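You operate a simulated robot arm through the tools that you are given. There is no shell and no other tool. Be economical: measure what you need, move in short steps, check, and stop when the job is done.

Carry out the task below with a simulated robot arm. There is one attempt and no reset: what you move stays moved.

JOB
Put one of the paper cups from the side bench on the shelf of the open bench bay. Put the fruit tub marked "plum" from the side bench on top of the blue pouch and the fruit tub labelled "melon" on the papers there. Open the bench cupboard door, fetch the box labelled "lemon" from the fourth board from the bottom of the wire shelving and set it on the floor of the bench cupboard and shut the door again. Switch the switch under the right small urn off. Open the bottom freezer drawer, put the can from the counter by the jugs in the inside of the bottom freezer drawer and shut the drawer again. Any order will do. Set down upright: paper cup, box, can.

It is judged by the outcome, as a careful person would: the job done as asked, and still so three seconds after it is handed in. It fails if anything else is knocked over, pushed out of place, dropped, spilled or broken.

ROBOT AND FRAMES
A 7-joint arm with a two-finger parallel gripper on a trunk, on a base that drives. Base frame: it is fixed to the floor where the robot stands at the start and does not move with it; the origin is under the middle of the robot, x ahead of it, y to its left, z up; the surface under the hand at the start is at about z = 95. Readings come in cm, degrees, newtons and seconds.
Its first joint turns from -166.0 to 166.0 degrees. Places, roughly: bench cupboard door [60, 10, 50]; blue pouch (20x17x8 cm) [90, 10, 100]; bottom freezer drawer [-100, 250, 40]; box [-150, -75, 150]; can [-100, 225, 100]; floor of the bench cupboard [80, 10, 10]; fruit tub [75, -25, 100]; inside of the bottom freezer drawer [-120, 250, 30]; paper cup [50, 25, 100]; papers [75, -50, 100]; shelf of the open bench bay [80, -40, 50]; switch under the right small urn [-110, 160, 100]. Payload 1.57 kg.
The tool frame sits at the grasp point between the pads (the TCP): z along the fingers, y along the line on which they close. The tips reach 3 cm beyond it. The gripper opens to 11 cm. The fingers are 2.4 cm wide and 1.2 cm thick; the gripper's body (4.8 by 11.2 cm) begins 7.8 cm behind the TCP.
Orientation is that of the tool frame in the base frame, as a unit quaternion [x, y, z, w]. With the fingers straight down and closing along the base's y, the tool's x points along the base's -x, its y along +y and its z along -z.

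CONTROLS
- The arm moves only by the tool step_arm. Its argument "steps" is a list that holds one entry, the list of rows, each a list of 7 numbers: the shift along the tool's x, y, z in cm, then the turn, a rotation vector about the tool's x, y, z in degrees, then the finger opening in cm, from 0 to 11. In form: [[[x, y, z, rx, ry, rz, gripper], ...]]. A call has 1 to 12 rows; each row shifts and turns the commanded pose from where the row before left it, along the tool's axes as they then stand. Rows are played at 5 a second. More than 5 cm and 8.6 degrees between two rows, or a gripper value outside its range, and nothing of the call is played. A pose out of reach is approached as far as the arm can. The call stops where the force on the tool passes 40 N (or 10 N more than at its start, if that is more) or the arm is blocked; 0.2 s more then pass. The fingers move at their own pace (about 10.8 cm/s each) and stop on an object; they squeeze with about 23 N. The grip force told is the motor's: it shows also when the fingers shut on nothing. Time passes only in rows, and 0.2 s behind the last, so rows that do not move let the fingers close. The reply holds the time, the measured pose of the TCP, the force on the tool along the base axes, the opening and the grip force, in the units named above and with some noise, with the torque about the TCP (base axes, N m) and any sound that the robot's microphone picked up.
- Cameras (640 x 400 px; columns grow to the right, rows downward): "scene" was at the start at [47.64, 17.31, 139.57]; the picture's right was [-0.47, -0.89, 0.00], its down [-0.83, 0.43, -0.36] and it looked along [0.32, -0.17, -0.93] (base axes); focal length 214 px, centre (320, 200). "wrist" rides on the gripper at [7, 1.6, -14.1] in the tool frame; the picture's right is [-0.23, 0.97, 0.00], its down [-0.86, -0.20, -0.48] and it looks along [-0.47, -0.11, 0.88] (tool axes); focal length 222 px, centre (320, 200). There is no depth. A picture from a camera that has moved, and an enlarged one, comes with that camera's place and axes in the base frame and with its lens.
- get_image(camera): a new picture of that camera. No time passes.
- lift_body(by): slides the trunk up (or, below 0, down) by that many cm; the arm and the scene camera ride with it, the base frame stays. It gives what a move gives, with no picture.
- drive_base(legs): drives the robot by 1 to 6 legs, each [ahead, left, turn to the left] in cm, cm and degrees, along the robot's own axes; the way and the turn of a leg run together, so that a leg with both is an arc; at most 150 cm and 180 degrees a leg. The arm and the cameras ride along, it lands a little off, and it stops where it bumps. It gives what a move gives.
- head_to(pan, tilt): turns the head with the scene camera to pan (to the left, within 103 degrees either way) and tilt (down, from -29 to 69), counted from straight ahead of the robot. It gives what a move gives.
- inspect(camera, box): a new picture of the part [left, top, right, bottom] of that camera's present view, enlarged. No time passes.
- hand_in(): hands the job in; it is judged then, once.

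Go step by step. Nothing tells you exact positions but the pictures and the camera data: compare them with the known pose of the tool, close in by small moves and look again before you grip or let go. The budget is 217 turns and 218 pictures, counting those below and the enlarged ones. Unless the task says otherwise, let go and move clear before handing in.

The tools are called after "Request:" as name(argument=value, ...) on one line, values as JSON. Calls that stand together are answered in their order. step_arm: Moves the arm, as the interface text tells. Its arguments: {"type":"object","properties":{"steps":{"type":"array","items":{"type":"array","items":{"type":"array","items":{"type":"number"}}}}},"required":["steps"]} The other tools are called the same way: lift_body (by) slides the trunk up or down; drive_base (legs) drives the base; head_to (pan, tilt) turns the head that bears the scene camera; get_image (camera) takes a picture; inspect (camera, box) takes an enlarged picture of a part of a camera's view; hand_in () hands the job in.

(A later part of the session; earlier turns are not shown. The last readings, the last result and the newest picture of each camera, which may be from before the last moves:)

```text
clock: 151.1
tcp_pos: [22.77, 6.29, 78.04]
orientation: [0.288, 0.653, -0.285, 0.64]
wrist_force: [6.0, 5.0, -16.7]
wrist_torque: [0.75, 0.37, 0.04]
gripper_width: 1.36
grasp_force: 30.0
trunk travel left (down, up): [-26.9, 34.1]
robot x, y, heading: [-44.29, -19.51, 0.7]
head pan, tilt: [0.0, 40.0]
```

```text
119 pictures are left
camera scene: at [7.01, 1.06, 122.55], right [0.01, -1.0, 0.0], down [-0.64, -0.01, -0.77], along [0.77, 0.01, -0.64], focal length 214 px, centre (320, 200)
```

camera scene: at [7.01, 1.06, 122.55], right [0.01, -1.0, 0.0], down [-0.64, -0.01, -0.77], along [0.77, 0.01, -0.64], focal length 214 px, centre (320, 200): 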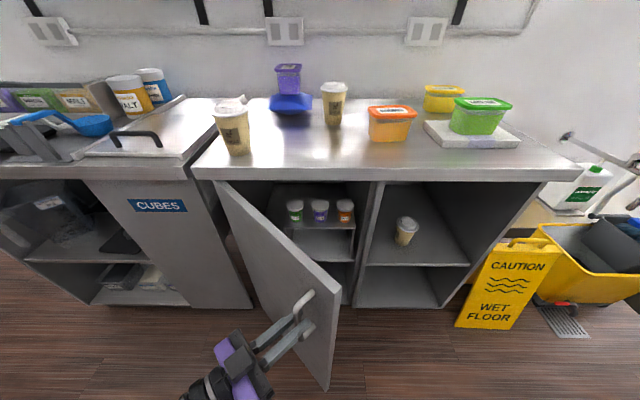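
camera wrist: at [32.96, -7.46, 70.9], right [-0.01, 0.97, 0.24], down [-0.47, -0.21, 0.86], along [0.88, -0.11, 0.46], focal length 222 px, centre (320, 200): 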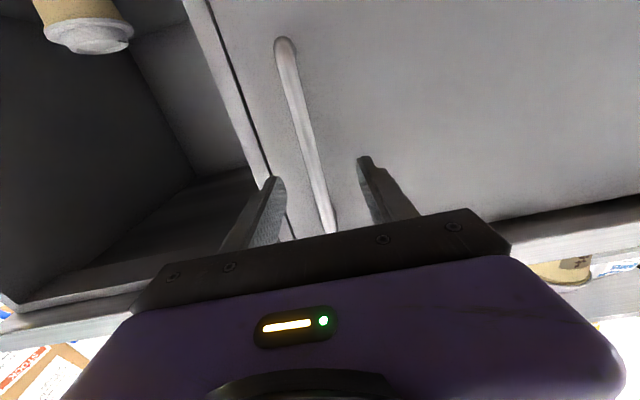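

Request:
step_arm(steps=[[[0, 0.19, -1.62, 2.5, 0, 0, 0], [0, 0.19, -1.62, 2.5, 0, 0, 0], [0, 0.19, -1.62, 2.5, 0, 0, 0], [0, 0.19, -1.62, 2.5, 0, 0, 0], [0, 0.19, -1.62, 2.5, 0, 0, 0], [0, 0.19, -1.62, 2.5, 0, 0, 0], [0, 0, 0, 0, 0, 0, 0]]])

Request:
get_image(camera="scene")

```text
clock: 152.7
tcp_pos: [17.84, 14.64, 78.11]
orientation: [0.369, 0.611, -0.368, 0.597]
wrist_force: [-20.9, -10.2, -20.8]
wrist_torque: [0.82, -0.28, -0.25]
gripper_width: 1.39
grasp_force: 29.8
trunk travel left (down, up): [-26.9, 34.1]
robot x, y, heading: [-44.02, -19.2, 0.6]
head pan, tilt: [0.0, 40.0]
```

```text
118 pictures are left
camera scene: at [6.94, 1.04, 122.57], right [0.01, -1.0, 0.0], down [-0.64, -0.01, -0.77], along [0.77, 0.01, -0.64], focal length 214 px, centre (320, 200)
```

scene: 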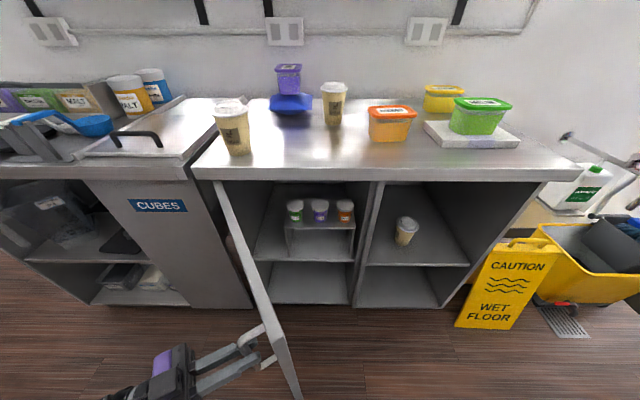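

Request:
step_arm(steps=[[[0, 0.25, -1.6, 1.5, 0, 0, 0], [0, 0.25, -1.6, 1.5, 0, 0, 0], [0, 0.35, -1.58, 1.5, 0, 0, 0], [0, 0.35, -1.58, 1.5, 0, 0, 0], [0, 0.4, -1.55, 1.5, 0, 0, 0], [0, 0.4, -1.55, 1.5, 0, 0, 0], [0, 0, 0, 0, 0, 0, 0]]])

Request:
get_image(camera="scene")

```text
clock: 153.1
tcp_pos: [17.18, 16.15, 78.14]
orientation: [0.379, 0.604, -0.377, 0.59]
wrist_force: [-1.4, -0.3, -0.8]
wrist_torque: [1.19, -0.27, 0.02]
gripper_width: 1.39
grasp_force: 30.4
trunk travel left (down, up): [-26.9, 34.1]
robot x, y, heading: [-43.96, -19.62, 0.7]
head pan, tilt: [0.0, 40.0]
stopped in row 2: the force on the tool passed its limit at 42 N (the readings are from after the stop); the commanded pose is now the measured one
```

```text
117 pictures are left
camera scene: at [6.93, 1.05, 122.63], right [0.01, -1.0, 0.0], down [-0.64, -0.01, -0.77], along [0.77, 0.01, -0.64], focal length 214 px, centre (320, 200)
```

scene: 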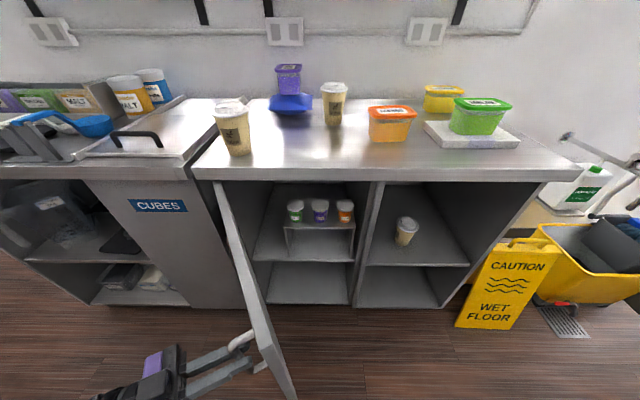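

Request:
step_arm(steps=[[[0, 0.1, -1.5, 2.6, 0, 0, 0], [0, 0.1, -1.5, 2.6, 0, 0, 0], [0, 0.1, -1.5, 2.6, 0, 0, 0], [0, 0, 0, 0, 0, 0, 0]]])

```text
clock: 153.7
tcp_pos: [16.43, 18.43, 78.8]
orientation: [0.405, 0.586, -0.396, 0.58]
wrist_force: [0.8, 0.9, -4.3]
wrist_torque: [0.66, 0.8, -0.01]
gripper_width: 1.38
grasp_force: 30.5
out of reach, approached as far as the arm can: row 2, 3
trunk travel left (down, up): [-26.9, 34.1]
robot x, y, heading: [-43.91, -19.23, 0.5]
head pan, tilt: [0.0, 40.0]
stopped in row 3: the force on the tool passed its limit at 72 N (the readings are from after the stop); the commanded pose is now the measured one
```

Request:
step_arm(steps=[[[0, 0, 0, 0, 0, 0, 4], [0, 0, 0, 0, 0, 0, 4], [0, 0, 0, 0, 0, 0, 4]]])

Request:
drive_base(legs=[[-1.5, 9, 0]])

Request:
get_image(camera="scene")

```text
clock: 154.5
tcp_pos: [16.43, 18.44, 78.77]
orientation: [0.405, 0.584, -0.397, 0.581]
wrist_force: [-0.2, 0.0, -0.5]
wrist_torque: [0.01, -0.01, 0.0]
gripper_width: 4.0
grasp_force: 0.2
trunk travel left (down, up): [-26.9, 34.1]
robot x, y, heading: [-44.22, -19.44, 0.5]
head pan, tilt: [0.0, 40.0]
```

```text
clock: 155.6
tcp_pos: [14.67, 27.23, 78.94]
orientation: [0.404, 0.584, -0.397, 0.581]
wrist_force: [0.1, -0.3, 0.7]
wrist_torque: [-0.05, 0.02, 0.03]
gripper_width: 4.01
grasp_force: 0.2
trunk travel left (down, up): [-26.9, 34.1]
robot x, y, heading: [-45.52, -10.13, 0.7]
head pan, tilt: [0.0, 40.0]
```

```text
116 pictures are left
camera scene: at [5.37, 9.98, 122.58], right [0.01, -1.0, 0.0], down [-0.64, -0.01, -0.77], along [0.77, 0.01, -0.64], focal length 214 px, centre (320, 200)
```

scene: 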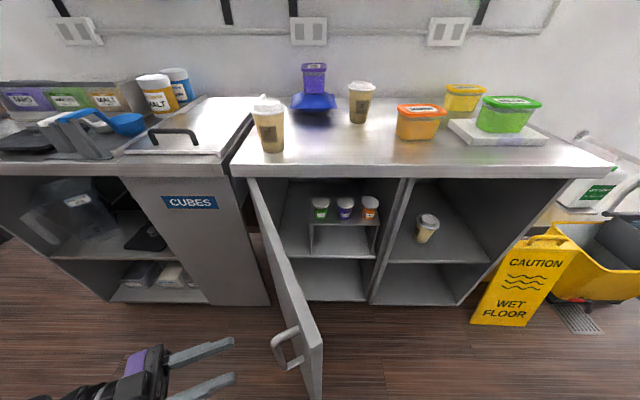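

Request:
lift_body(by=34)

Request:
step_arm(steps=[[[0, 0, 0, -7.3, 0, 0, 0], [0, 0, 0, -7.3, 0, 0, 0], [0, 0, 0, -7.3, 0, 0, 0], [0, 0, 0, -7.3, 0, 0, 0], [0, 0, 0, -7.3, 0, 0, 0], [0, 0, 0, -7.3, 0, 0, 0], [0, 0, 0, -7.3, 0, 0, 0], [0, 0, 0, -7.3, 0, 0, 0], [0, 0, 0, -7.3, 0, 0, 0], [0, 0, 0, -3.7, 0, 0, 0]]])

Request:
drive_base(legs=[[0, -30, 0]])

Request:
get_image(camera="scene")

```text
clock: 159.0
tcp_pos: [14.8, 27.42, 112.86]
orientation: [0.406, 0.584, -0.397, 0.58]
wrist_force: [0.5, 0.0, 0.1]
wrist_torque: [0.01, 0.01, -0.04]
gripper_width: 3.99
grasp_force: 0.0
trunk travel left (down, up): [-60.9, 0.1]
robot x, y, heading: [-45.88, -10.34, 0.4]
head pan, tilt: [0.0, 40.0]
```

```text
clock: 161.2
tcp_pos: [14.86, 27.53, 112.68]
orientation: [0.002, 0.706, 0.007, 0.708]
wrist_force: [-1.3, 0.4, 0.1]
wrist_torque: [0.02, -0.03, -0.03]
gripper_width: 0.0
grasp_force: 21.4
trunk travel left (down, up): [-60.9, 0.1]
robot x, y, heading: [-45.57, -10.07, 0.5]
head pan, tilt: [0.0, 40.0]
```

```text
clock: 163.2
tcp_pos: [15.09, -2.56, 113.01]
orientation: [0.003, 0.706, 0.006, 0.708]
wrist_force: [0.3, 0.2, -0.6]
wrist_torque: [0.01, 0.0, 0.0]
gripper_width: 0.0
grasp_force: 21.7
trunk travel left (down, up): [-60.9, 0.1]
robot x, y, heading: [-45.37, -40.72, 0.5]
head pan, tilt: [0.0, 40.0]
```

```text
115 pictures are left
camera scene: at [5.66, -20.08, 156.58], right [0.01, -1.0, 0.0], down [-0.64, -0.01, -0.77], along [0.77, 0.01, -0.64], focal length 214 px, centre (320, 200)
```

scene: 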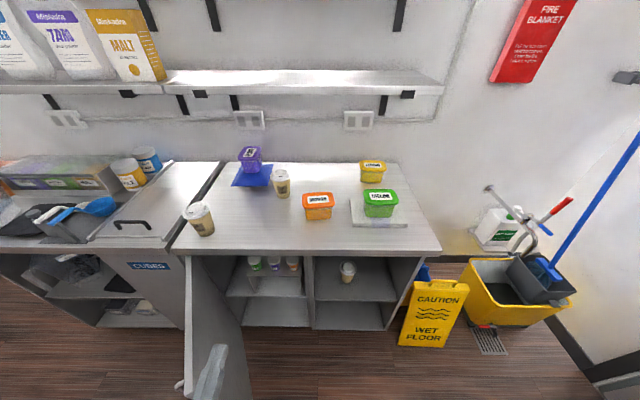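

Request:
lift_body(by=-34)

Request:
step_arm(steps=[[[0, 2, 2, 0, 0, 0, 0], [0, 2, 2, 0, 0, 0, 0], [0, 2, 0, 0, 0, 0, 0], [0, 2, 0, 0, 0, 0, 0], [0, 2, 0, 0, 0, 0, 0], [0, 2, 0, 0, 0, 0, 0], [0, 0, 0, 0, 0, 0, 0]]])

Request:
get_image(camera="scene")

```text
clock: 166.5
tcp_pos: [15.0, -2.64, 78.96]
orientation: [0.002, 0.706, 0.006, 0.708]
wrist_force: [0.7, 0.3, -0.5]
wrist_torque: [0.02, -0.01, 0.01]
gripper_width: 0.0
grasp_force: 21.2
trunk travel left (down, up): [-26.9, 34.1]
robot x, y, heading: [-45.57, -40.92, 0.3]
head pan, tilt: [0.0, 40.0]
```

```text
clock: 168.1
tcp_pos: [18.87, 9.43, 78.77]
orientation: [0.003, 0.706, 0.005, 0.708]
wrist_force: [0.2, 0.1, 0.0]
wrist_torque: [-0.02, 0.01, 0.01]
gripper_width: 0.0
grasp_force: 21.0
trunk travel left (down, up): [-26.9, 34.1]
robot x, y, heading: [-45.24, -40.25, 0.5]
head pan, tilt: [0.0, 40.0]
```

```text
114 pictures are left
camera scene: at [5.66, -20.09, 122.58], right [0.01, -1.0, 0.0], down [-0.64, -0.01, -0.77], along [0.77, 0.01, -0.64], focal length 214 px, centre (320, 200)
```

scene: 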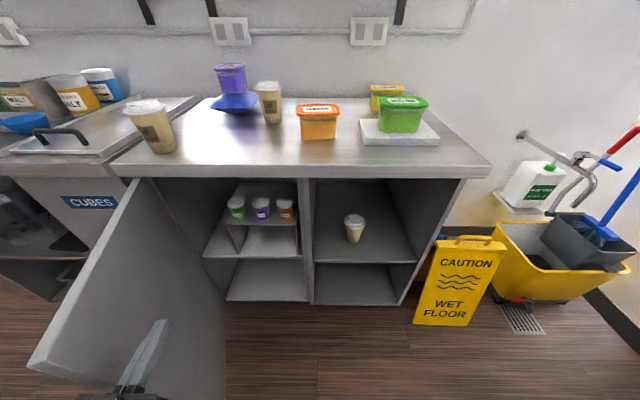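

Request:
step_arm(steps=[[[0, 2, 0, 0, 0, 0, 0], [0, 2, 0, 0, 0, 0, 0], [0, 2, 0, 0, 0, 0, 0], [0, 2, 0, 0, 0, 0, 0], [0, 2, 0, 0, 0, 0, 0], [0, 2, 0, 0, 0, 0, 0], [0, 2, 0, 0, 0, 0, 0], [0, 0, 0, 0, 0, 0, 0]]])

Request:
get_image(camera="scene")

```text
clock: 169.4
tcp_pos: [18.14, 19.86, 79.2]
orientation: [-0.003, 0.705, 0.011, 0.709]
wrist_force: [-7.1, -1.6, 4.5]
wrist_torque: [0.13, 0.51, 0.45]
gripper_width: 0.01
grasp_force: 21.0
trunk travel left (down, up): [-26.9, 34.1]
robot x, y, heading: [-45.55, -40.48, 0.6]
head pan, tilt: [0.0, 40.0]
stopped in row 6: the force on the tool passed its limit at 46 N (the readings are from after the stop); the commanded pose is now the measured one
```

```text
113 pictures are left
camera scene: at [5.56, -20.07, 122.6], right [0.01, -1.0, 0.0], down [-0.64, -0.01, -0.77], along [0.77, 0.01, -0.64], focal length 214 px, centre (320, 200)
```

scene: 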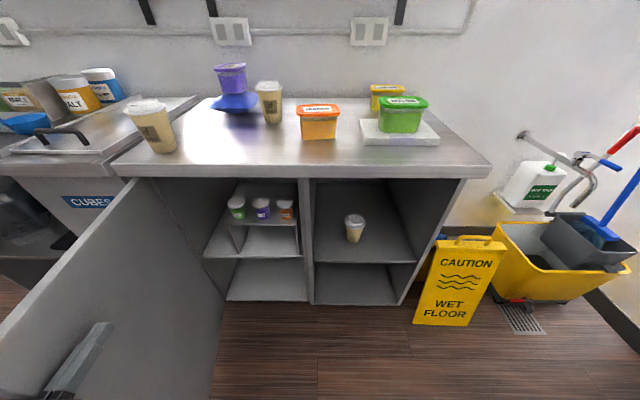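

Door is open to about 85°. I draw the hand back, raise up and look round toward the wire shelving.

Request:
step_arm(steps=[[[0, -3, 0, 0, 0, 0, 0], [0, -4, 0, 0, 0, 0, 0], [0, -4, 0, 0, 0, 0, 0], [0, -4, -3, 0, 0, 0, 0], [0, -4, -3, 0, 0, 0, 0], [0, -4, -3, 0, 0, 0, 0], [0, -4, 0, 0, 0, 0, 0], [0, -4, 0, 0, 0, 0, 0]]])

Request:
lift_body(by=34)

Request:
head_to(pan=-103, tilt=10)

Request:
get_image(camera="scene")

Request:
head_to(pan=103, tilt=20)

Request:
get_image(camera="scene")

```text
clock: 171.2
tcp_pos: [9.59, -11.1, 78.64]
orientation: [-0.003, 0.706, 0.01, 0.708]
wrist_force: [-1.0, 0.9, 0.5]
wrist_torque: [-0.01, -0.05, 0.01]
gripper_width: 0.0
grasp_force: 21.5
trunk travel left (down, up): [-26.9, 34.1]
robot x, y, heading: [-45.8, -40.63, 0.8]
head pan, tilt: [0.0, 40.0]
```

```text
clock: 174.5
tcp_pos: [9.55, -11.16, 112.72]
orientation: [-0.003, 0.706, 0.009, 0.708]
wrist_force: [0.6, 0.6, -0.2]
wrist_torque: [-0.03, 0.01, 0.03]
gripper_width: 0.01
grasp_force: 21.6
trunk travel left (down, up): [-60.9, 0.1]
robot x, y, heading: [-45.02, -40.56, 0.9]
head pan, tilt: [0.0, 40.0]
```

```text
clock: 176.3
tcp_pos: [9.71, -11.08, 112.58]
orientation: [-0.003, 0.706, 0.01, 0.708]
wrist_force: [0.0, 0.4, 0.5]
wrist_torque: [-0.03, 0.0, -0.01]
gripper_width: 0.0
grasp_force: 21.2
trunk travel left (down, up): [-60.9, 0.1]
robot x, y, heading: [-45.33, -40.43, 0.7]
head pan, tilt: [-103.0, 10.0]
```

```text
112 pictures are left
camera scene: at [-4.9, -29.24, 161.35], right [-0.98, 0.21, 0.0], down [0.04, 0.17, -0.98], along [-0.21, -0.96, -0.17], focal length 214 px, centre (320, 200)
```

scene: 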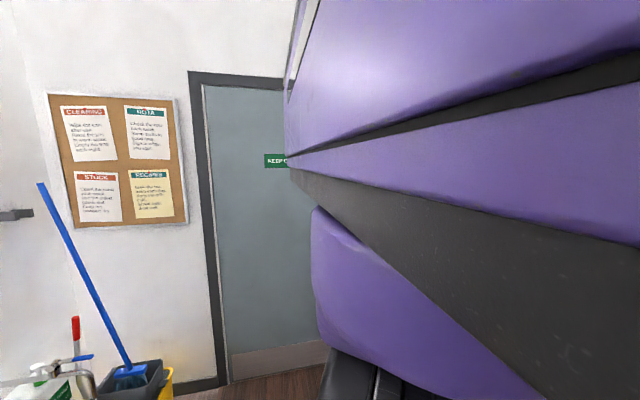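

```text
clock: 179.3
tcp_pos: [9.63, -11.15, 112.51]
orientation: [-0.004, 0.706, 0.01, 0.708]
wrist_force: [-0.2, 0.8, -0.2]
wrist_torque: [0.01, 0.01, -0.06]
gripper_width: 0.0
grasp_force: 21.7
trunk travel left (down, up): [-60.9, 0.1]
robot x, y, heading: [-45.22, -40.46, 0.5]
head pan, tilt: [103.0, 20.0]
```

```text
111 pictures are left
camera scene: at [-5.09, -11.1, 159.72], right [0.97, 0.23, 0.0], down [0.08, -0.33, -0.94], along [-0.22, 0.91, -0.34], focal length 214 px, centre (320, 200)
```

scene: 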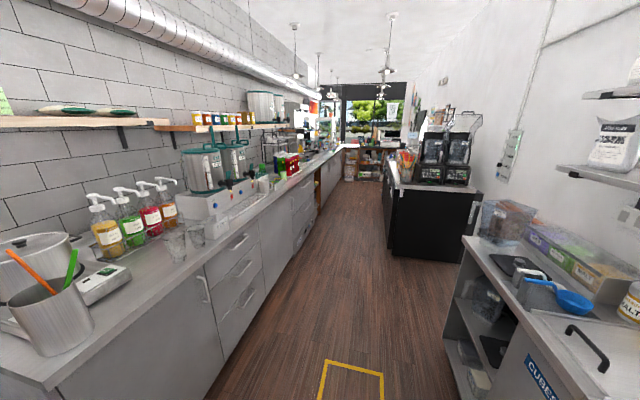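

Request:
drive_base(legs=[[0, 0, -120]])

Request:
head_to(pan=0, tilt=10)

Request:
get_image(camera="scene")

```text
clock: 181.3
tcp_pos: [16.66, -33.8, 112.6]
orientation: [0.132, 0.693, -0.125, 0.697]
wrist_force: [-0.9, -0.1, -0.1]
wrist_torque: [0.01, 0.04, 0.0]
gripper_width: 0.0
grasp_force: 20.8
trunk travel left (down, up): [-60.9, 0.1]
robot x, y, heading: [-45.47, -40.68, -21.6]
head pan, tilt: [103.0, 20.0]
stopped in leg 1: the robot was blocked; the commanded pose is now the measured one
```

```text
clock: 183.1
tcp_pos: [16.82, -33.84, 112.57]
orientation: [0.131, 0.694, -0.125, 0.697]
wrist_force: [0.0, 1.2, -0.3]
wrist_torque: [-0.01, 0.01, 0.03]
gripper_width: 0.0
grasp_force: 21.7
trunk travel left (down, up): [-60.9, 0.1]
robot x, y, heading: [-45.46, -40.69, -21.3]
head pan, tilt: [0.0, 10.0]
```

```text
110 pictures are left
camera scene: at [10.32, -40.94, 161.35], right [-0.36, -0.93, 0.0], down [-0.16, 0.06, -0.98], along [0.92, -0.36, -0.17], focal length 214 px, centre (320, 200)
```

scene: 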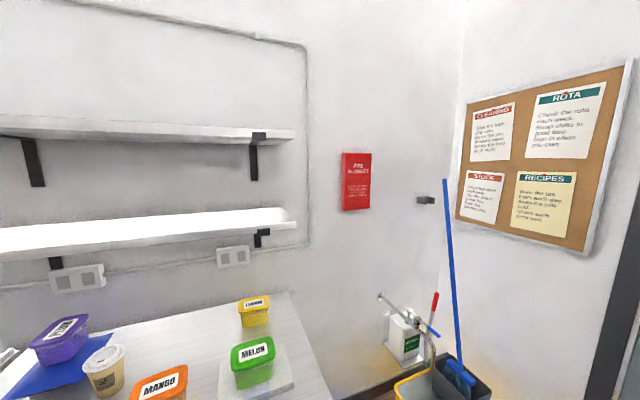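

Request:
drive_base(legs=[[12, -25, 0], [0, 0, -60]])

Request:
get_image(camera="scene")

```text
clock: 187.8
tcp_pos: [-7.41, -118.86, 112.41]
orientation: [0.466, 0.53, -0.463, 0.537]
wrist_force: [0.4, 0.0, -0.2]
wrist_torque: [0.0, -0.05, -0.03]
gripper_width: 0.0
grasp_force: 21.4
trunk travel left (down, up): [-60.9, 0.1]
robot x, y, heading: [-43.06, -67.92, -82.6]
head pan, tilt: [0.0, 10.0]
```

```text
109 pictures are left
camera scene: at [-16.68, -116.91, 161.35], right [-0.99, -0.13, 0.0], down [-0.02, 0.17, -0.98], along [0.13, -0.98, -0.17], focal length 214 px, centre (320, 200)
```

scene: 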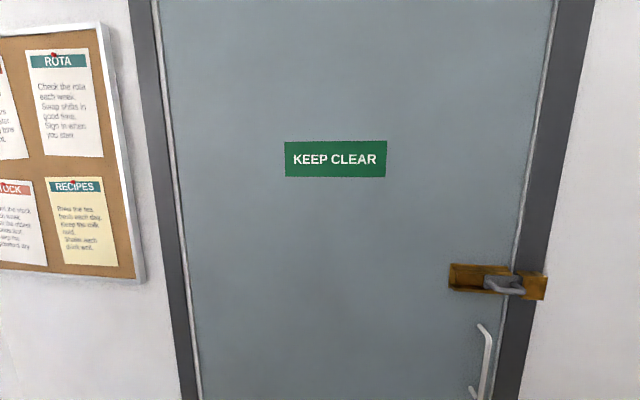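

Request:
drive_base(legs=[[0, 0, -62]])

Request:
get_image(camera="scene")

```text
clock: 190.9
tcp_pos: [-71.77, -123.47, 112.68]
orientation: [-0.673, -0.214, 0.673, -0.221]
wrist_force: [0.3, -0.8, -0.3]
wrist_torque: [-0.01, -0.03, 0.02]
gripper_width: 0.0
grasp_force: 21.4
trunk travel left (down, up): [-60.9, 0.1]
robot x, y, heading: [-43.22, -67.7, -144.6]
head pan, tilt: [0.0, 10.0]
```

```text
108 pictures are left
camera scene: at [-74.03, -114.31, 161.35], right [-0.58, 0.82, 0.0], down [0.14, 0.1, -0.98], along [-0.8, -0.57, -0.17], focal length 214 px, centre (320, 200)
```

scene: 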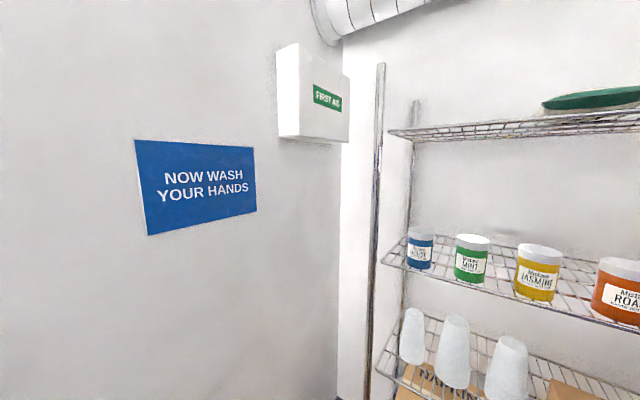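

Request:
drive_base(legs=[[0, 0, -35]])

Request:
get_image(camera="scene")

Request:
head_to(pan=-25, tilt=10)

Request:
get_image(camera="scene")

```text
clock: 193.0
tcp_pos: [-98.41, -96.8, 112.51]
orientation: [-0.706, -0.002, 0.708, -0.007]
wrist_force: [-1.3, 0.6, -0.1]
wrist_torque: [0.0, 0.03, 0.01]
gripper_width: 0.0
grasp_force: 21.1
trunk travel left (down, up): [-60.9, 0.1]
robot x, y, heading: [-42.88, -67.44, -179.8]
head pan, tilt: [0.0, 10.0]
```

```text
107 pictures are left
camera scene: at [-95.15, -88.03, 161.35], right [0.0, 1.0, 0.0], down [0.17, 0.0, -0.98], along [-0.98, 0.0, -0.17], focal length 214 px, centre (320, 200)
```

scene: 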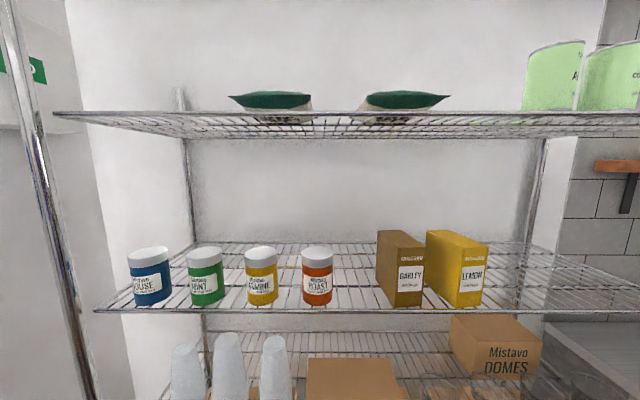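

```text
clock: 193.9
tcp_pos: [-98.38, -96.78, 112.72]
orientation: [-0.706, 0.001, 0.708, -0.007]
wrist_force: [0.0, -0.5, 0.9]
wrist_torque: [-0.03, 0.0, 0.02]
gripper_width: 0.01
grasp_force: 21.6
trunk travel left (down, up): [-60.9, 0.1]
robot x, y, heading: [-42.86, -67.9, -179.6]
head pan, tilt: [-25.0, 10.0]
```

```text
106 pictures are left
camera scene: at [-94.29, -84.1, 161.35], right [0.42, 0.91, 0.0], down [0.16, -0.07, -0.98], along [-0.89, 0.41, -0.17], focal length 214 px, centre (320, 200)
```

scene: 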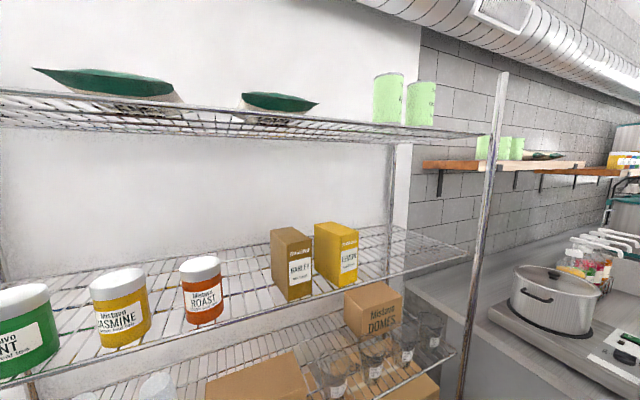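

The yellow LEMON box stands on the board at z≈134.5, near (-132..-140, -59), beside the BARLEY box. I zoom in to get its size and yaw.

Request:
inspect(camera="scene", box=[250, 200, 380, 320])

Request:
head_to(pan=0, tilt=10)

Request:
inspect(camera="scene", box=[360, 210, 500, 330])

Request:
head_to(pan=0, tilt=50)

Request:
get_image(camera="scene")

```text
3.33 times, centred on (315, 260) of scene
camera zoom: at [-94.29, -84.1, 161.35], right [0.42, 0.91, 0.0], down [0.16, -0.07, -0.98], along [-0.89, 0.41, -0.17], focal length 715 px, centre (337, 0)
```

zoom: 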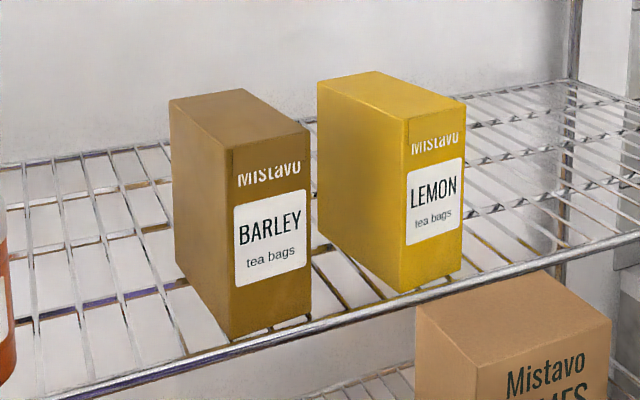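

```text
clock: 194.8
tcp_pos: [-98.48, -96.76, 112.54]
orientation: [-0.706, 0.0, 0.709, -0.008]
wrist_force: [0.1, -0.7, 0.3]
wrist_torque: [0.0, -0.03, 0.02]
gripper_width: 0.01
grasp_force: 21.6
trunk travel left (down, up): [-60.9, 0.1]
robot x, y, heading: [-43.45, -67.7, -180.1]
head pan, tilt: [0.0, 10.0]
```

```text
3.33 times, centred on (430, 270) of scene
camera zoom: at [-95.15, -88.02, 161.35], right [0.0, 1.0, 0.0], down [0.17, 0.0, -0.98], along [-0.98, 0.0, -0.17], focal length 715 px, centre (-47, -33)
```

zoom: 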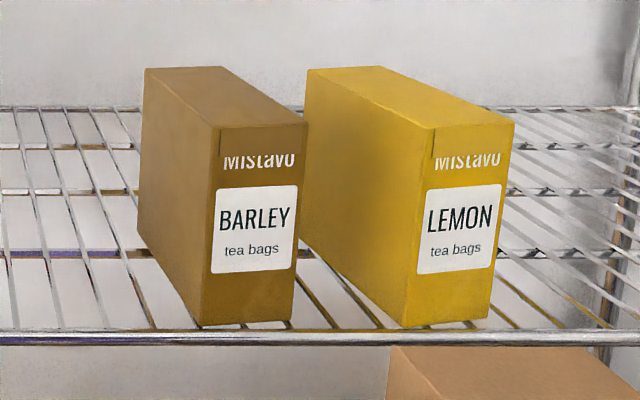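

```text
clock: 195.8
tcp_pos: [-98.46, -96.76, 112.58]
orientation: [-0.706, -0.001, 0.708, -0.007]
wrist_force: [-0.7, -0.1, 0.5]
wrist_torque: [0.01, 0.0, 0.02]
gripper_width: 0.01
grasp_force: 21.5
trunk travel left (down, up): [-60.9, 0.1]
robot x, y, heading: [-42.8, -67.91, -180.1]
head pan, tilt: [0.0, 50.0]
```

```text
103 pictures are left
camera scene: at [-93.55, -88.02, 155.17], right [0.0, 1.0, 0.0], down [0.77, 0.0, -0.64], along [-0.64, 0.0, -0.77], focal length 214 px, centre (320, 200)
```

scene: 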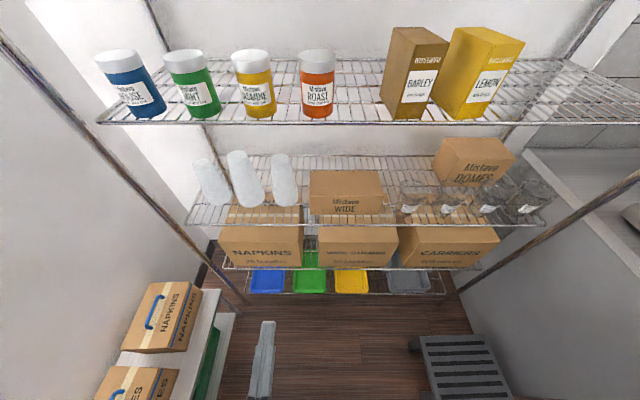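

LEMON box: about 10.5 deep × 5.4 wide × 12 tall, centre near (-136.8, -60.2), base at z≈134.5, on the 4th board. I raise the arm to that height in front of the shelving.

Request:
step_arm(steps=[[[-3.5, -3, 0, 0, 0, 0, 0], [-3.5, -3, 0, 0, 0, 0, 0], [-3.5, -3, 0, 0, 0, 0, 0], [-3.5, -3, 0, 0, 0, 0, 0], [-3.5, -3, 0, 0, 0, 0, 9], [-3.5, -3, 0, 0, 0, 0, 9], [-3.5, -3, 0, 0, 0, 0, 9], [-3.8, -3, 0, 0, 0, 0, 9], [0, 0, 0, 0, 0, 0, 9]]])

Request:
head_to(pan=-10, tilt=20)

Request:
get_image(camera="scene")

Request:
get_image(camera="wrist")

```text
clock: 197.8
tcp_pos: [-98.43, -87.62, 123.0]
orientation: [-0.705, 0.0, 0.709, -0.007]
wrist_force: [-0.4, 0.9, 0.1]
wrist_torque: [-0.03, -0.01, -0.02]
gripper_width: 8.99
grasp_force: 0.1
out of reach, approached as far as the arm can: row 4, 5, 6, 7, 8
trunk travel left (down, up): [-60.9, 0.1]
robot x, y, heading: [-42.99, -67.64, -179.9]
head pan, tilt: [0.0, 50.0]
```

```text
clock: 198.8
tcp_pos: [-98.51, -87.64, 123.05]
orientation: [-0.706, 0.0, 0.709, -0.006]
wrist_force: [-1.4, 0.5, -0.6]
wrist_torque: [0.02, -0.01, 0.05]
gripper_width: 9.0
grasp_force: 0.0
trunk travel left (down, up): [-60.9, 0.1]
robot x, y, heading: [-43.09, -67.97, -180.0]
head pan, tilt: [-10.0, 20.0]
```

```text
102 pictures are left
camera scene: at [-95.02, -86.41, 159.71], right [0.17, 0.99, 0.0], down [0.34, -0.06, -0.94], along [-0.93, 0.16, -0.34], focal length 214 px, centre (320, 200)
```

scene: 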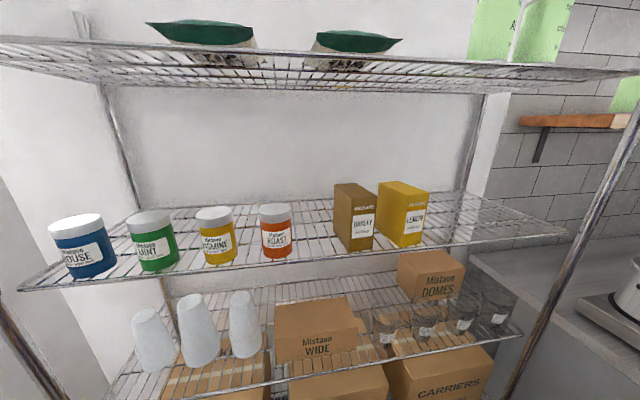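

```text
101 pictures are left
camera wrist: at [-84.32, -89.25, 116.09], right [0.01, -0.97, 0.24], down [0.48, 0.21, 0.85], along [-0.88, 0.1, 0.47], focal length 222 px, centre (320, 200)
```

wrist: 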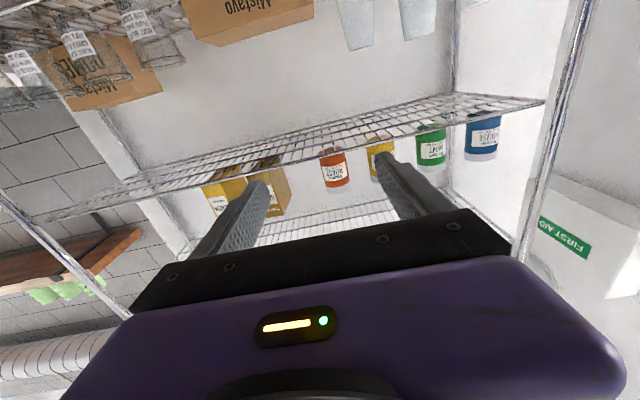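

Request:
step_arm(steps=[[[0, 0, 4, 0, 0, 0, 9], [0, 0, 4, 0, 0, 0, 9], [0, -1, 4, 0, 0, 0, 9], [0, -2, 4, 0, 0, 0, 9], [-2, -3, 2, 0, 0, 0, 9], [-3, -3, 0, 0, 0, 0, 9], [-3, -3, 0, 0, 0, 0, 9], [-3, -3, 0, 0, 0, 0, 9], [-3, -3, 0, 0, 0, 0, 9], [-3.2, -3, 0, 0, 0, 0, 9], [0, 0, 0, 0, 0, 0, 9]]])

Request:
get_image(camera="wrist")

Request:
get_image(camera="scene")

```text
clock: 201.2
tcp_pos: [-125.24, -69.45, 134.71]
orientation: [-0.706, 0.0, 0.709, -0.007]
wrist_force: [1.0, -0.7, -0.5]
wrist_torque: [-0.02, 0.0, -0.03]
gripper_width: 8.99
grasp_force: 0.0
out of reach, approached as far as the arm can: row 6, 7, 8, 9, 10
trunk travel left (down, up): [-60.9, 0.1]
robot x, y, heading: [-43.42, -67.94, -179.7]
head pan, tilt: [-10.0, 20.0]
```

```text
100 pictures are left
camera wrist: at [-111.13, -70.95, 127.67], right [0.01, -0.97, 0.24], down [0.48, 0.21, 0.85], along [-0.88, 0.1, 0.47], focal length 222 px, centre (320, 200)
```

wrist: 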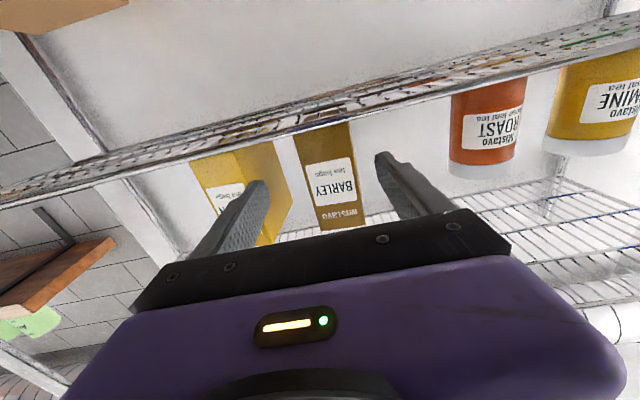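

```text
99 pictures are left
camera scene: at [-95.03, -86.4, 159.72], right [0.17, 0.99, 0.0], down [0.34, -0.06, -0.94], along [-0.93, 0.16, -0.34], focal length 214 px, centre (320, 200)
```

scene: 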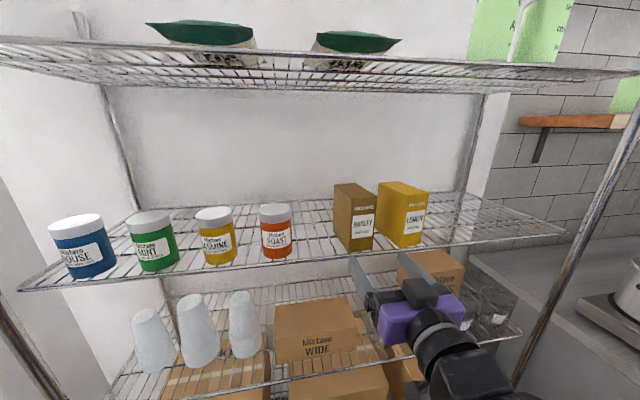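

The arm can't hold the tool level at that height, and a downward pitch will also help later at the low cupboard floor. I pitch the tool down 35° and try again.

Request:
step_arm(steps=[[[0, 0, -4, 0, 0, 0, 9], [0, 0, -2, 0, 7, 0, 9], [0, 0, 0, 0, 7, 0, 9], [0, 0, 0, 0, 7, 0, 9], [0, 0, 0, 0, 7, 0, 9], [0, 0, 0, 0, 7, 0, 9], [0, 0, 0, 0, 0, 0, 9]]])

Request:
step_arm(steps=[[[-2.5, -2, -1.7, 0, 0, 0, 9], [-2.5, -2, -1.7, 0, 0, 0, 9], [-2.5, -2, -1.7, 0, 0, 0, 9], [-1, -2, -0.7, 0, 0, 0, 9], [0, -1.1, 0, 0, 0, 0, 9], [0, 0, 0, 0, 0, 0, 9]]])

Request:
get_image(camera="wrist")

Request:
get_image(camera="scene")

```text
clock: 202.8
tcp_pos: [-125.39, -69.63, 132.93]
orientation: [0.872, 0.002, -0.49, 0.006]
wrist_force: [0.4, -0.5, -0.9]
wrist_torque: [0.0, 0.03, 0.02]
gripper_width: 9.0
grasp_force: 0.0
out of reach, approached as far as the arm can: row 1, 2, 6
trunk travel left (down, up): [-60.9, 0.1]
robot x, y, heading: [-43.2, -67.81, -180.0]
head pan, tilt: [-10.0, 20.0]
```

```text
clock: 204.2
tcp_pos: [-125.13, -60.38, 143.15]
orientation: [0.872, 0.003, -0.49, 0.007]
wrist_force: [-0.7, 0.1, 0.0]
wrist_torque: [0.0, -0.02, -0.02]
gripper_width: 9.0
grasp_force: 0.0
trunk travel left (down, up): [-60.9, 0.1]
robot x, y, heading: [-43.04, -67.93, -180.1]
head pan, tilt: [-10.0, 20.0]
```

```text
98 pictures are left
camera wrist: at [-109.33, -61.88, 144.65], right [-0.11, -0.97, 0.2], down [-0.04, 0.21, 0.98], along [-0.99, 0.1, -0.06], focal length 222 px, centre (320, 200)
```

wrist: 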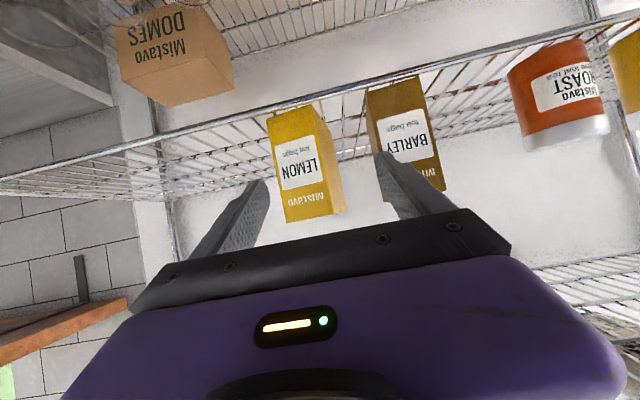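

```text
97 pictures are left
camera scene: at [-95.02, -86.41, 159.72], right [0.17, 0.99, 0.0], down [0.34, -0.06, -0.94], along [-0.93, 0.16, -0.34], focal length 214 px, centre (320, 200)
```

scene: 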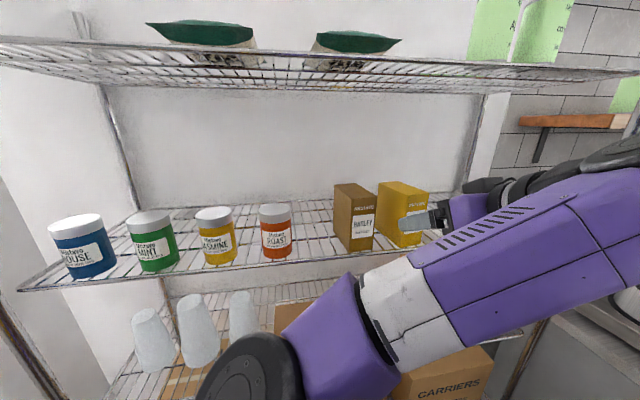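

Request:
step_arm(steps=[[[0, -0.8, 0, 0, 0, 0, 9], [0, 0, 0, -6.4, 0, -3.9, 9], [0, 0, 0, 0, 0, 0, 9]]])

Request:
drive_base(legs=[[4, 0, 0]])

Request:
get_image(camera="wrist")

Request:
get_image(camera="scene")

```text
clock: 205.0
tcp_pos: [-125.15, -59.49, 143.17]
orientation: [0.869, 0.06, -0.49, 0.039]
wrist_force: [-1.1, -0.6, 0.0]
wrist_torque: [0.0, 0.03, -0.01]
gripper_width: 8.99
grasp_force: 0.1
trunk travel left (down, up): [-60.9, 0.1]
robot x, y, heading: [-43.36, -67.67, -179.8]
head pan, tilt: [-10.0, 20.0]
```

```text
clock: 205.8
tcp_pos: [-129.01, -59.51, 143.34]
orientation: [0.869, 0.059, -0.489, 0.038]
wrist_force: [-0.7, 0.9, -0.3]
wrist_torque: [-0.02, -0.01, -0.02]
gripper_width: 9.03
grasp_force: 0.2
trunk travel left (down, up): [-60.9, 0.1]
robot x, y, heading: [-47.24, -68.26, -179.9]
head pan, tilt: [-10.0, 20.0]
```

```text
96 pictures are left
camera wrist: at [-113.23, -58.99, 144.63], right [0.02, -0.98, 0.2], down [-0.06, 0.2, 0.98], along [-1.0, -0.03, -0.06], focal length 222 px, centre (320, 200)
```

wrist: 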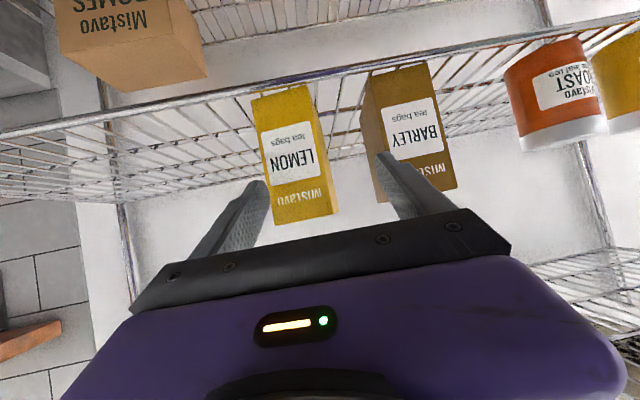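

```text
95 pictures are left
camera scene: at [-98.97, -86.4, 159.74], right [0.17, 0.99, 0.0], down [0.34, -0.06, -0.94], along [-0.93, 0.16, -0.34], focal length 214 px, centre (320, 200)
```

scene: 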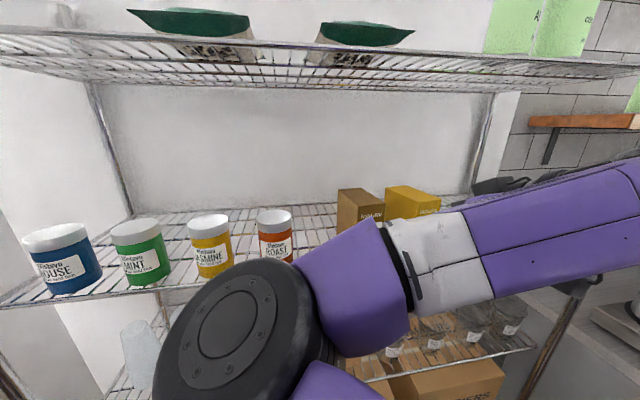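

Request:
step_arm(steps=[[[0, -0.7, 0, -5.1, 0, -3.1, 9], [0, 0, 0, 0, 0, 0, 9]]])

Request:
drive_base(legs=[[3, 0, 0]])

Request:
get_image(camera="wrist")

```text
clock: 206.4
tcp_pos: [-129.2, -58.81, 143.22]
orientation: [0.865, 0.106, -0.486, 0.065]
wrist_force: [0.1, -0.1, 0.0]
wrist_torque: [0.02, 0.01, 0.0]
gripper_width: 9.04
grasp_force: 0.0
trunk travel left (down, up): [-60.9, 0.1]
robot x, y, heading: [-47.26, -67.84, -179.9]
head pan, tilt: [-10.0, 20.0]
```

```text
clock: 207.3
tcp_pos: [-132.14, -58.87, 143.17]
orientation: [0.865, 0.105, -0.486, 0.064]
wrist_force: [0.1, 0.3, 0.0]
wrist_torque: [-0.02, 0.02, 0.02]
gripper_width: 8.99
grasp_force: 0.1
trunk travel left (down, up): [-60.9, 0.1]
robot x, y, heading: [-49.99, -67.54, -179.9]
head pan, tilt: [-10.0, 20.0]
```

```text
94 pictures are left
camera wrist: at [-116.46, -56.68, 144.57], right [0.12, -0.97, 0.2], down [-0.08, 0.19, 0.98], along [-0.99, -0.14, -0.06], focal length 222 px, centre (320, 200)
```

wrist: 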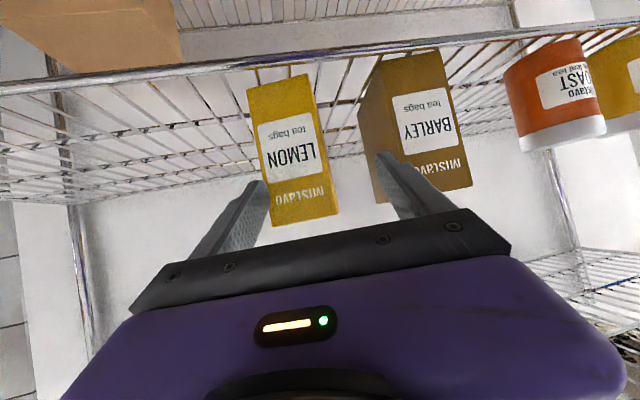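

Request:
step_arm(steps=[[[0, -1.1, 0, 0, 0, 0, 9], [1.0, 0, 0.6, 0, 0, 0, 9], [-0.65, 0, 1.07, 0, 0, 0, 9], [-0.65, 0, 1.07, 0, 0, 0, 9], [0, 0, 0, 0, 0, 0, 9]]])

Request:
get_image(camera="wrist")

```text
clock: 208.5
tcp_pos: [-134.81, -58.58, 142.02]
orientation: [0.865, 0.103, -0.487, 0.063]
wrist_force: [-0.1, 0.1, -0.1]
wrist_torque: [-0.01, 0.02, -0.03]
gripper_width: 9.01
grasp_force: 0.0
trunk travel left (down, up): [-60.9, 0.1]
robot x, y, heading: [-49.86, -67.65, -180.0]
head pan, tilt: [-10.0, 20.0]
```

```text
93 pictures are left
camera wrist: at [-119.24, -56.26, 143.39], right [0.12, -0.97, 0.2], down [-0.08, 0.19, 0.98], along [-0.99, -0.14, -0.06], focal length 222 px, centre (320, 200)
```

wrist: 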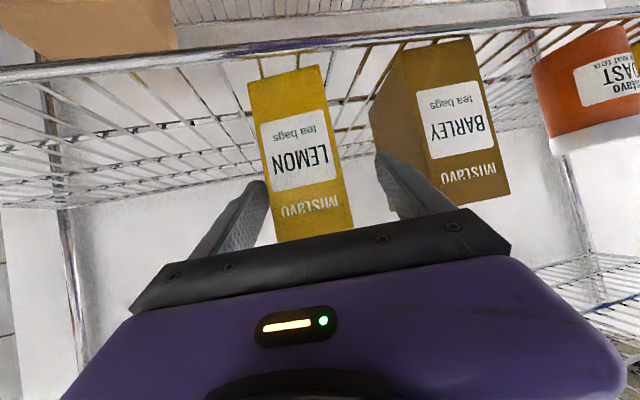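

Request:
step_arm(steps=[[[0, -1.0, 0, 0, 0, 0, 9], [0, 0, 0, 0, 0, 0, 6], [0, 0, 0, 0, 0, 0, 0], [0, 0, 0, 0, 0, 0, 0], [0, 0, 0, 0, 0, 0, 0]]])

Request:
get_image(camera="wrist")

```text
clock: 209.7
tcp_pos: [-135.08, -57.51, 142.03]
orientation: [0.865, 0.104, -0.487, 0.063]
wrist_force: [-0.4, 1.0, 0.4]
wrist_torque: [0.15, 0.06, -0.08]
gripper_width: 6.0
grasp_force: 23.2
trunk travel left (down, up): [-60.9, 0.1]
robot x, y, heading: [-49.89, -67.6, -179.7]
head pan, tilt: [-10.0, 20.0]
```

```text
92 pictures are left
camera wrist: at [-119.45, -55.31, 143.4], right [0.12, -0.97, 0.2], down [-0.08, 0.19, 0.98], along [-0.99, -0.14, -0.06], focal length 222 px, centre (320, 200)
```

wrist: 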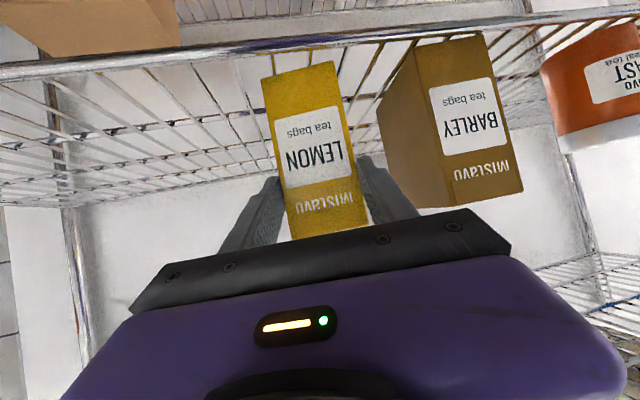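

Request:
step_arm(steps=[[[-0.85, 0, -0.52, 0, 0, 0, 0], [-0.85, 0, -0.52, 0, 0, 0, 0], [-0.85, 0, -0.52, 0, 0, 0, 0], [0, 0, 0, 0, 0, 0, 0]]])

Request:
get_image(camera="wrist")

```text
clock: 210.7
tcp_pos: [-135.15, -57.55, 145.15]
orientation: [0.865, 0.104, -0.487, 0.064]
wrist_force: [-0.4, -0.5, -2.2]
wrist_torque: [0.03, -0.11, 0.03]
gripper_width: 5.99
grasp_force: 23.0
trunk travel left (down, up): [-60.9, 0.1]
robot x, y, heading: [-50.39, -67.67, -179.8]
head pan, tilt: [-10.0, 20.0]
```

```text
91 pictures are left
camera wrist: at [-119.48, -55.26, 146.53], right [0.12, -0.97, 0.2], down [-0.08, 0.19, 0.98], along [-0.99, -0.14, -0.06], focal length 222 px, centre (320, 200)
```

wrist: 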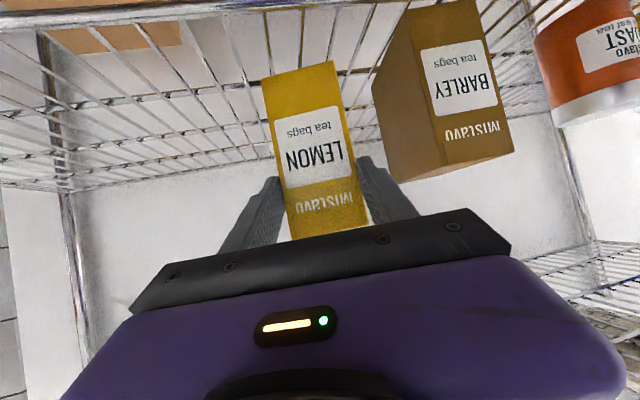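

Box is lifted. I back out of the shelving, shift, and turn round toward the bench.

Request:
drive_base(legs=[[-26, 0, 0], [0, -12, 0], [0, 0, 90], [0, 0, 90]])

Request:
get_image(camera="wrist")

Request:
head_to(pan=20, tilt=45)

Request:
get_image(camera="scene")

```text
clock: 221.0
tcp_pos: [60.39, -64.21, 145.2]
orientation: [-0.114, 0.864, 0.069, 0.486]
wrist_force: [0.2, 1.1, -1.2]
wrist_torque: [-0.01, 0.16, 0.0]
gripper_width: 5.98
grasp_force: 23.4
trunk travel left (down, up): [-60.9, 0.1]
robot x, y, heading: [-24.92, -55.7, 1.7]
head pan, tilt: [-10.0, 20.0]
```

```text
90 pictures are left
camera wrist: at [44.82, -66.88, 146.51], right [-0.14, 0.97, 0.2], down [0.09, -0.19, 0.98], along [0.99, 0.16, -0.06], focal length 222 px, centre (320, 200)
```

wrist: 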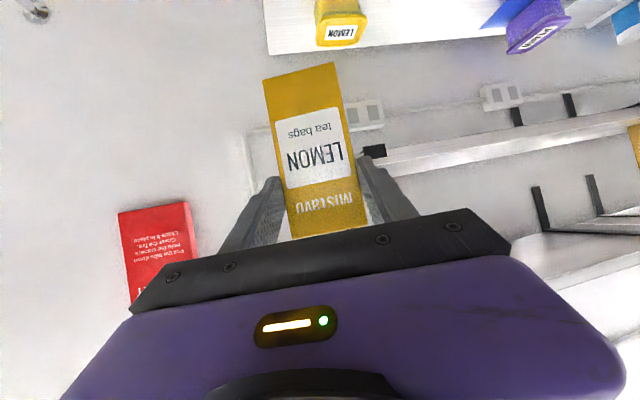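

```text
clock: 222.0
tcp_pos: [60.27, -64.33, 145.14]
orientation: [-0.114, 0.863, 0.069, 0.486]
wrist_force: [-0.7, 0.6, -1.6]
wrist_torque: [-0.03, 0.12, -0.01]
gripper_width: 5.93
grasp_force: 23.7
trunk travel left (down, up): [-60.9, 0.1]
robot x, y, heading: [-24.71, -56.32, 1.1]
head pan, tilt: [20.0, 45.0]
```

```text
89 pictures are left
camera scene: at [25.0, -31.8, 155.85], right [0.36, -0.93, 0.0], down [-0.66, -0.26, -0.71], along [0.66, 0.26, -0.71], focal length 214 px, centre (320, 200)
```

scene: 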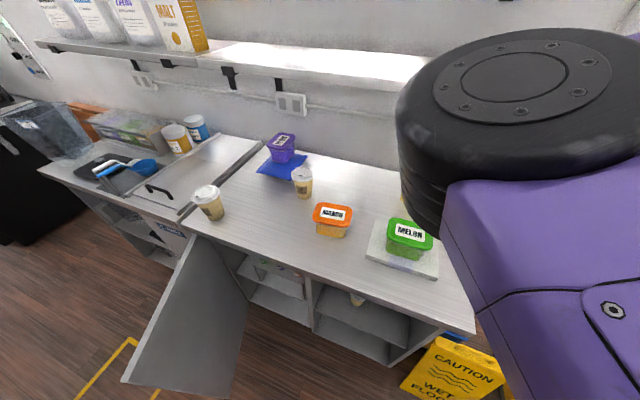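

Request:
drive_base(legs=[[-19, 0, 0], [0, 58, 0]])

Request:
step_arm(steps=[[[0, 0, 0, 6.67, 0, 4.05, 0], [0, 0, 0, 6.67, 0, 4.05, 0], [0, 0, 0, 0, 0, 0, 0]]])

Request:
lift_body(by=-20)

Request:
head_to(pan=0, tilt=45)

Request:
get_image(camera="scene")

```text
clock: 226.4
tcp_pos: [39.77, -7.1, 145.05]
orientation: [-0.113, 0.864, 0.069, 0.486]
wrist_force: [0.6, -0.2, -2.1]
wrist_torque: [-0.05, 0.14, 0.01]
gripper_width: 5.98
grasp_force: 23.3
trunk travel left (down, up): [-60.9, 0.1]
robot x, y, heading: [-45.16, 1.49, 1.5]
head pan, tilt: [20.0, 45.0]
```

```text
clock: 227.2
tcp_pos: [39.94, -7.17, 145.15]
orientation: [0.005, 0.871, 0.003, 0.491]
wrist_force: [0.5, 0.8, -0.8]
wrist_torque: [0.0, 0.13, -0.02]
gripper_width: 5.94
grasp_force: 23.3
trunk travel left (down, up): [-60.9, 0.1]
robot x, y, heading: [-45.37, 1.16, 1.2]
head pan, tilt: [20.0, 45.0]
```

```text
clock: 229.4
tcp_pos: [39.83, -7.15, 125.16]
orientation: [0.005, 0.872, 0.002, 0.49]
wrist_force: [-0.2, 0.1, -1.5]
wrist_torque: [0.01, 0.13, 0.0]
gripper_width: 5.97
grasp_force: 22.5
trunk travel left (down, up): [-40.9, 20.1]
robot x, y, heading: [-45.26, 1.49, 1.3]
head pan, tilt: [20.0, 45.0]
```

```text
clock: 230.2
tcp_pos: [39.85, -7.15, 125.03]
orientation: [0.006, 0.872, 0.002, 0.49]
wrist_force: [0.0, 0.4, -1.0]
wrist_torque: [-0.02, 0.15, 0.0]
gripper_width: 5.98
grasp_force: 22.3
trunk travel left (down, up): [-40.9, 20.1]
robot x, y, heading: [-45.17, 1.18, 1.3]
head pan, tilt: [0.0, 45.0]
```

```text
88 pictures are left
camera scene: at [5.07, 22.48, 135.85], right [0.02, -1.0, 0.0], down [-0.71, -0.02, -0.71], along [0.71, 0.02, -0.71], focal length 214 px, centre (320, 200)
```

scene: 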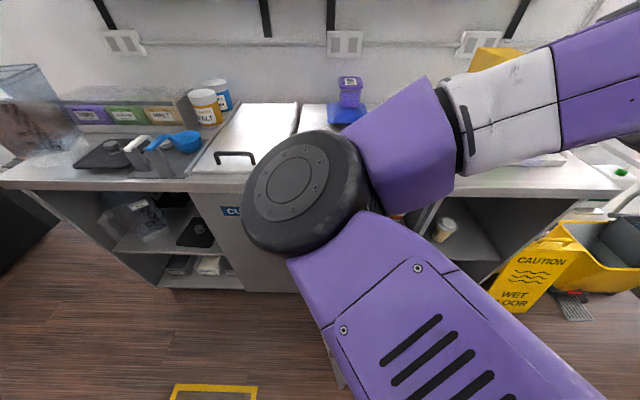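

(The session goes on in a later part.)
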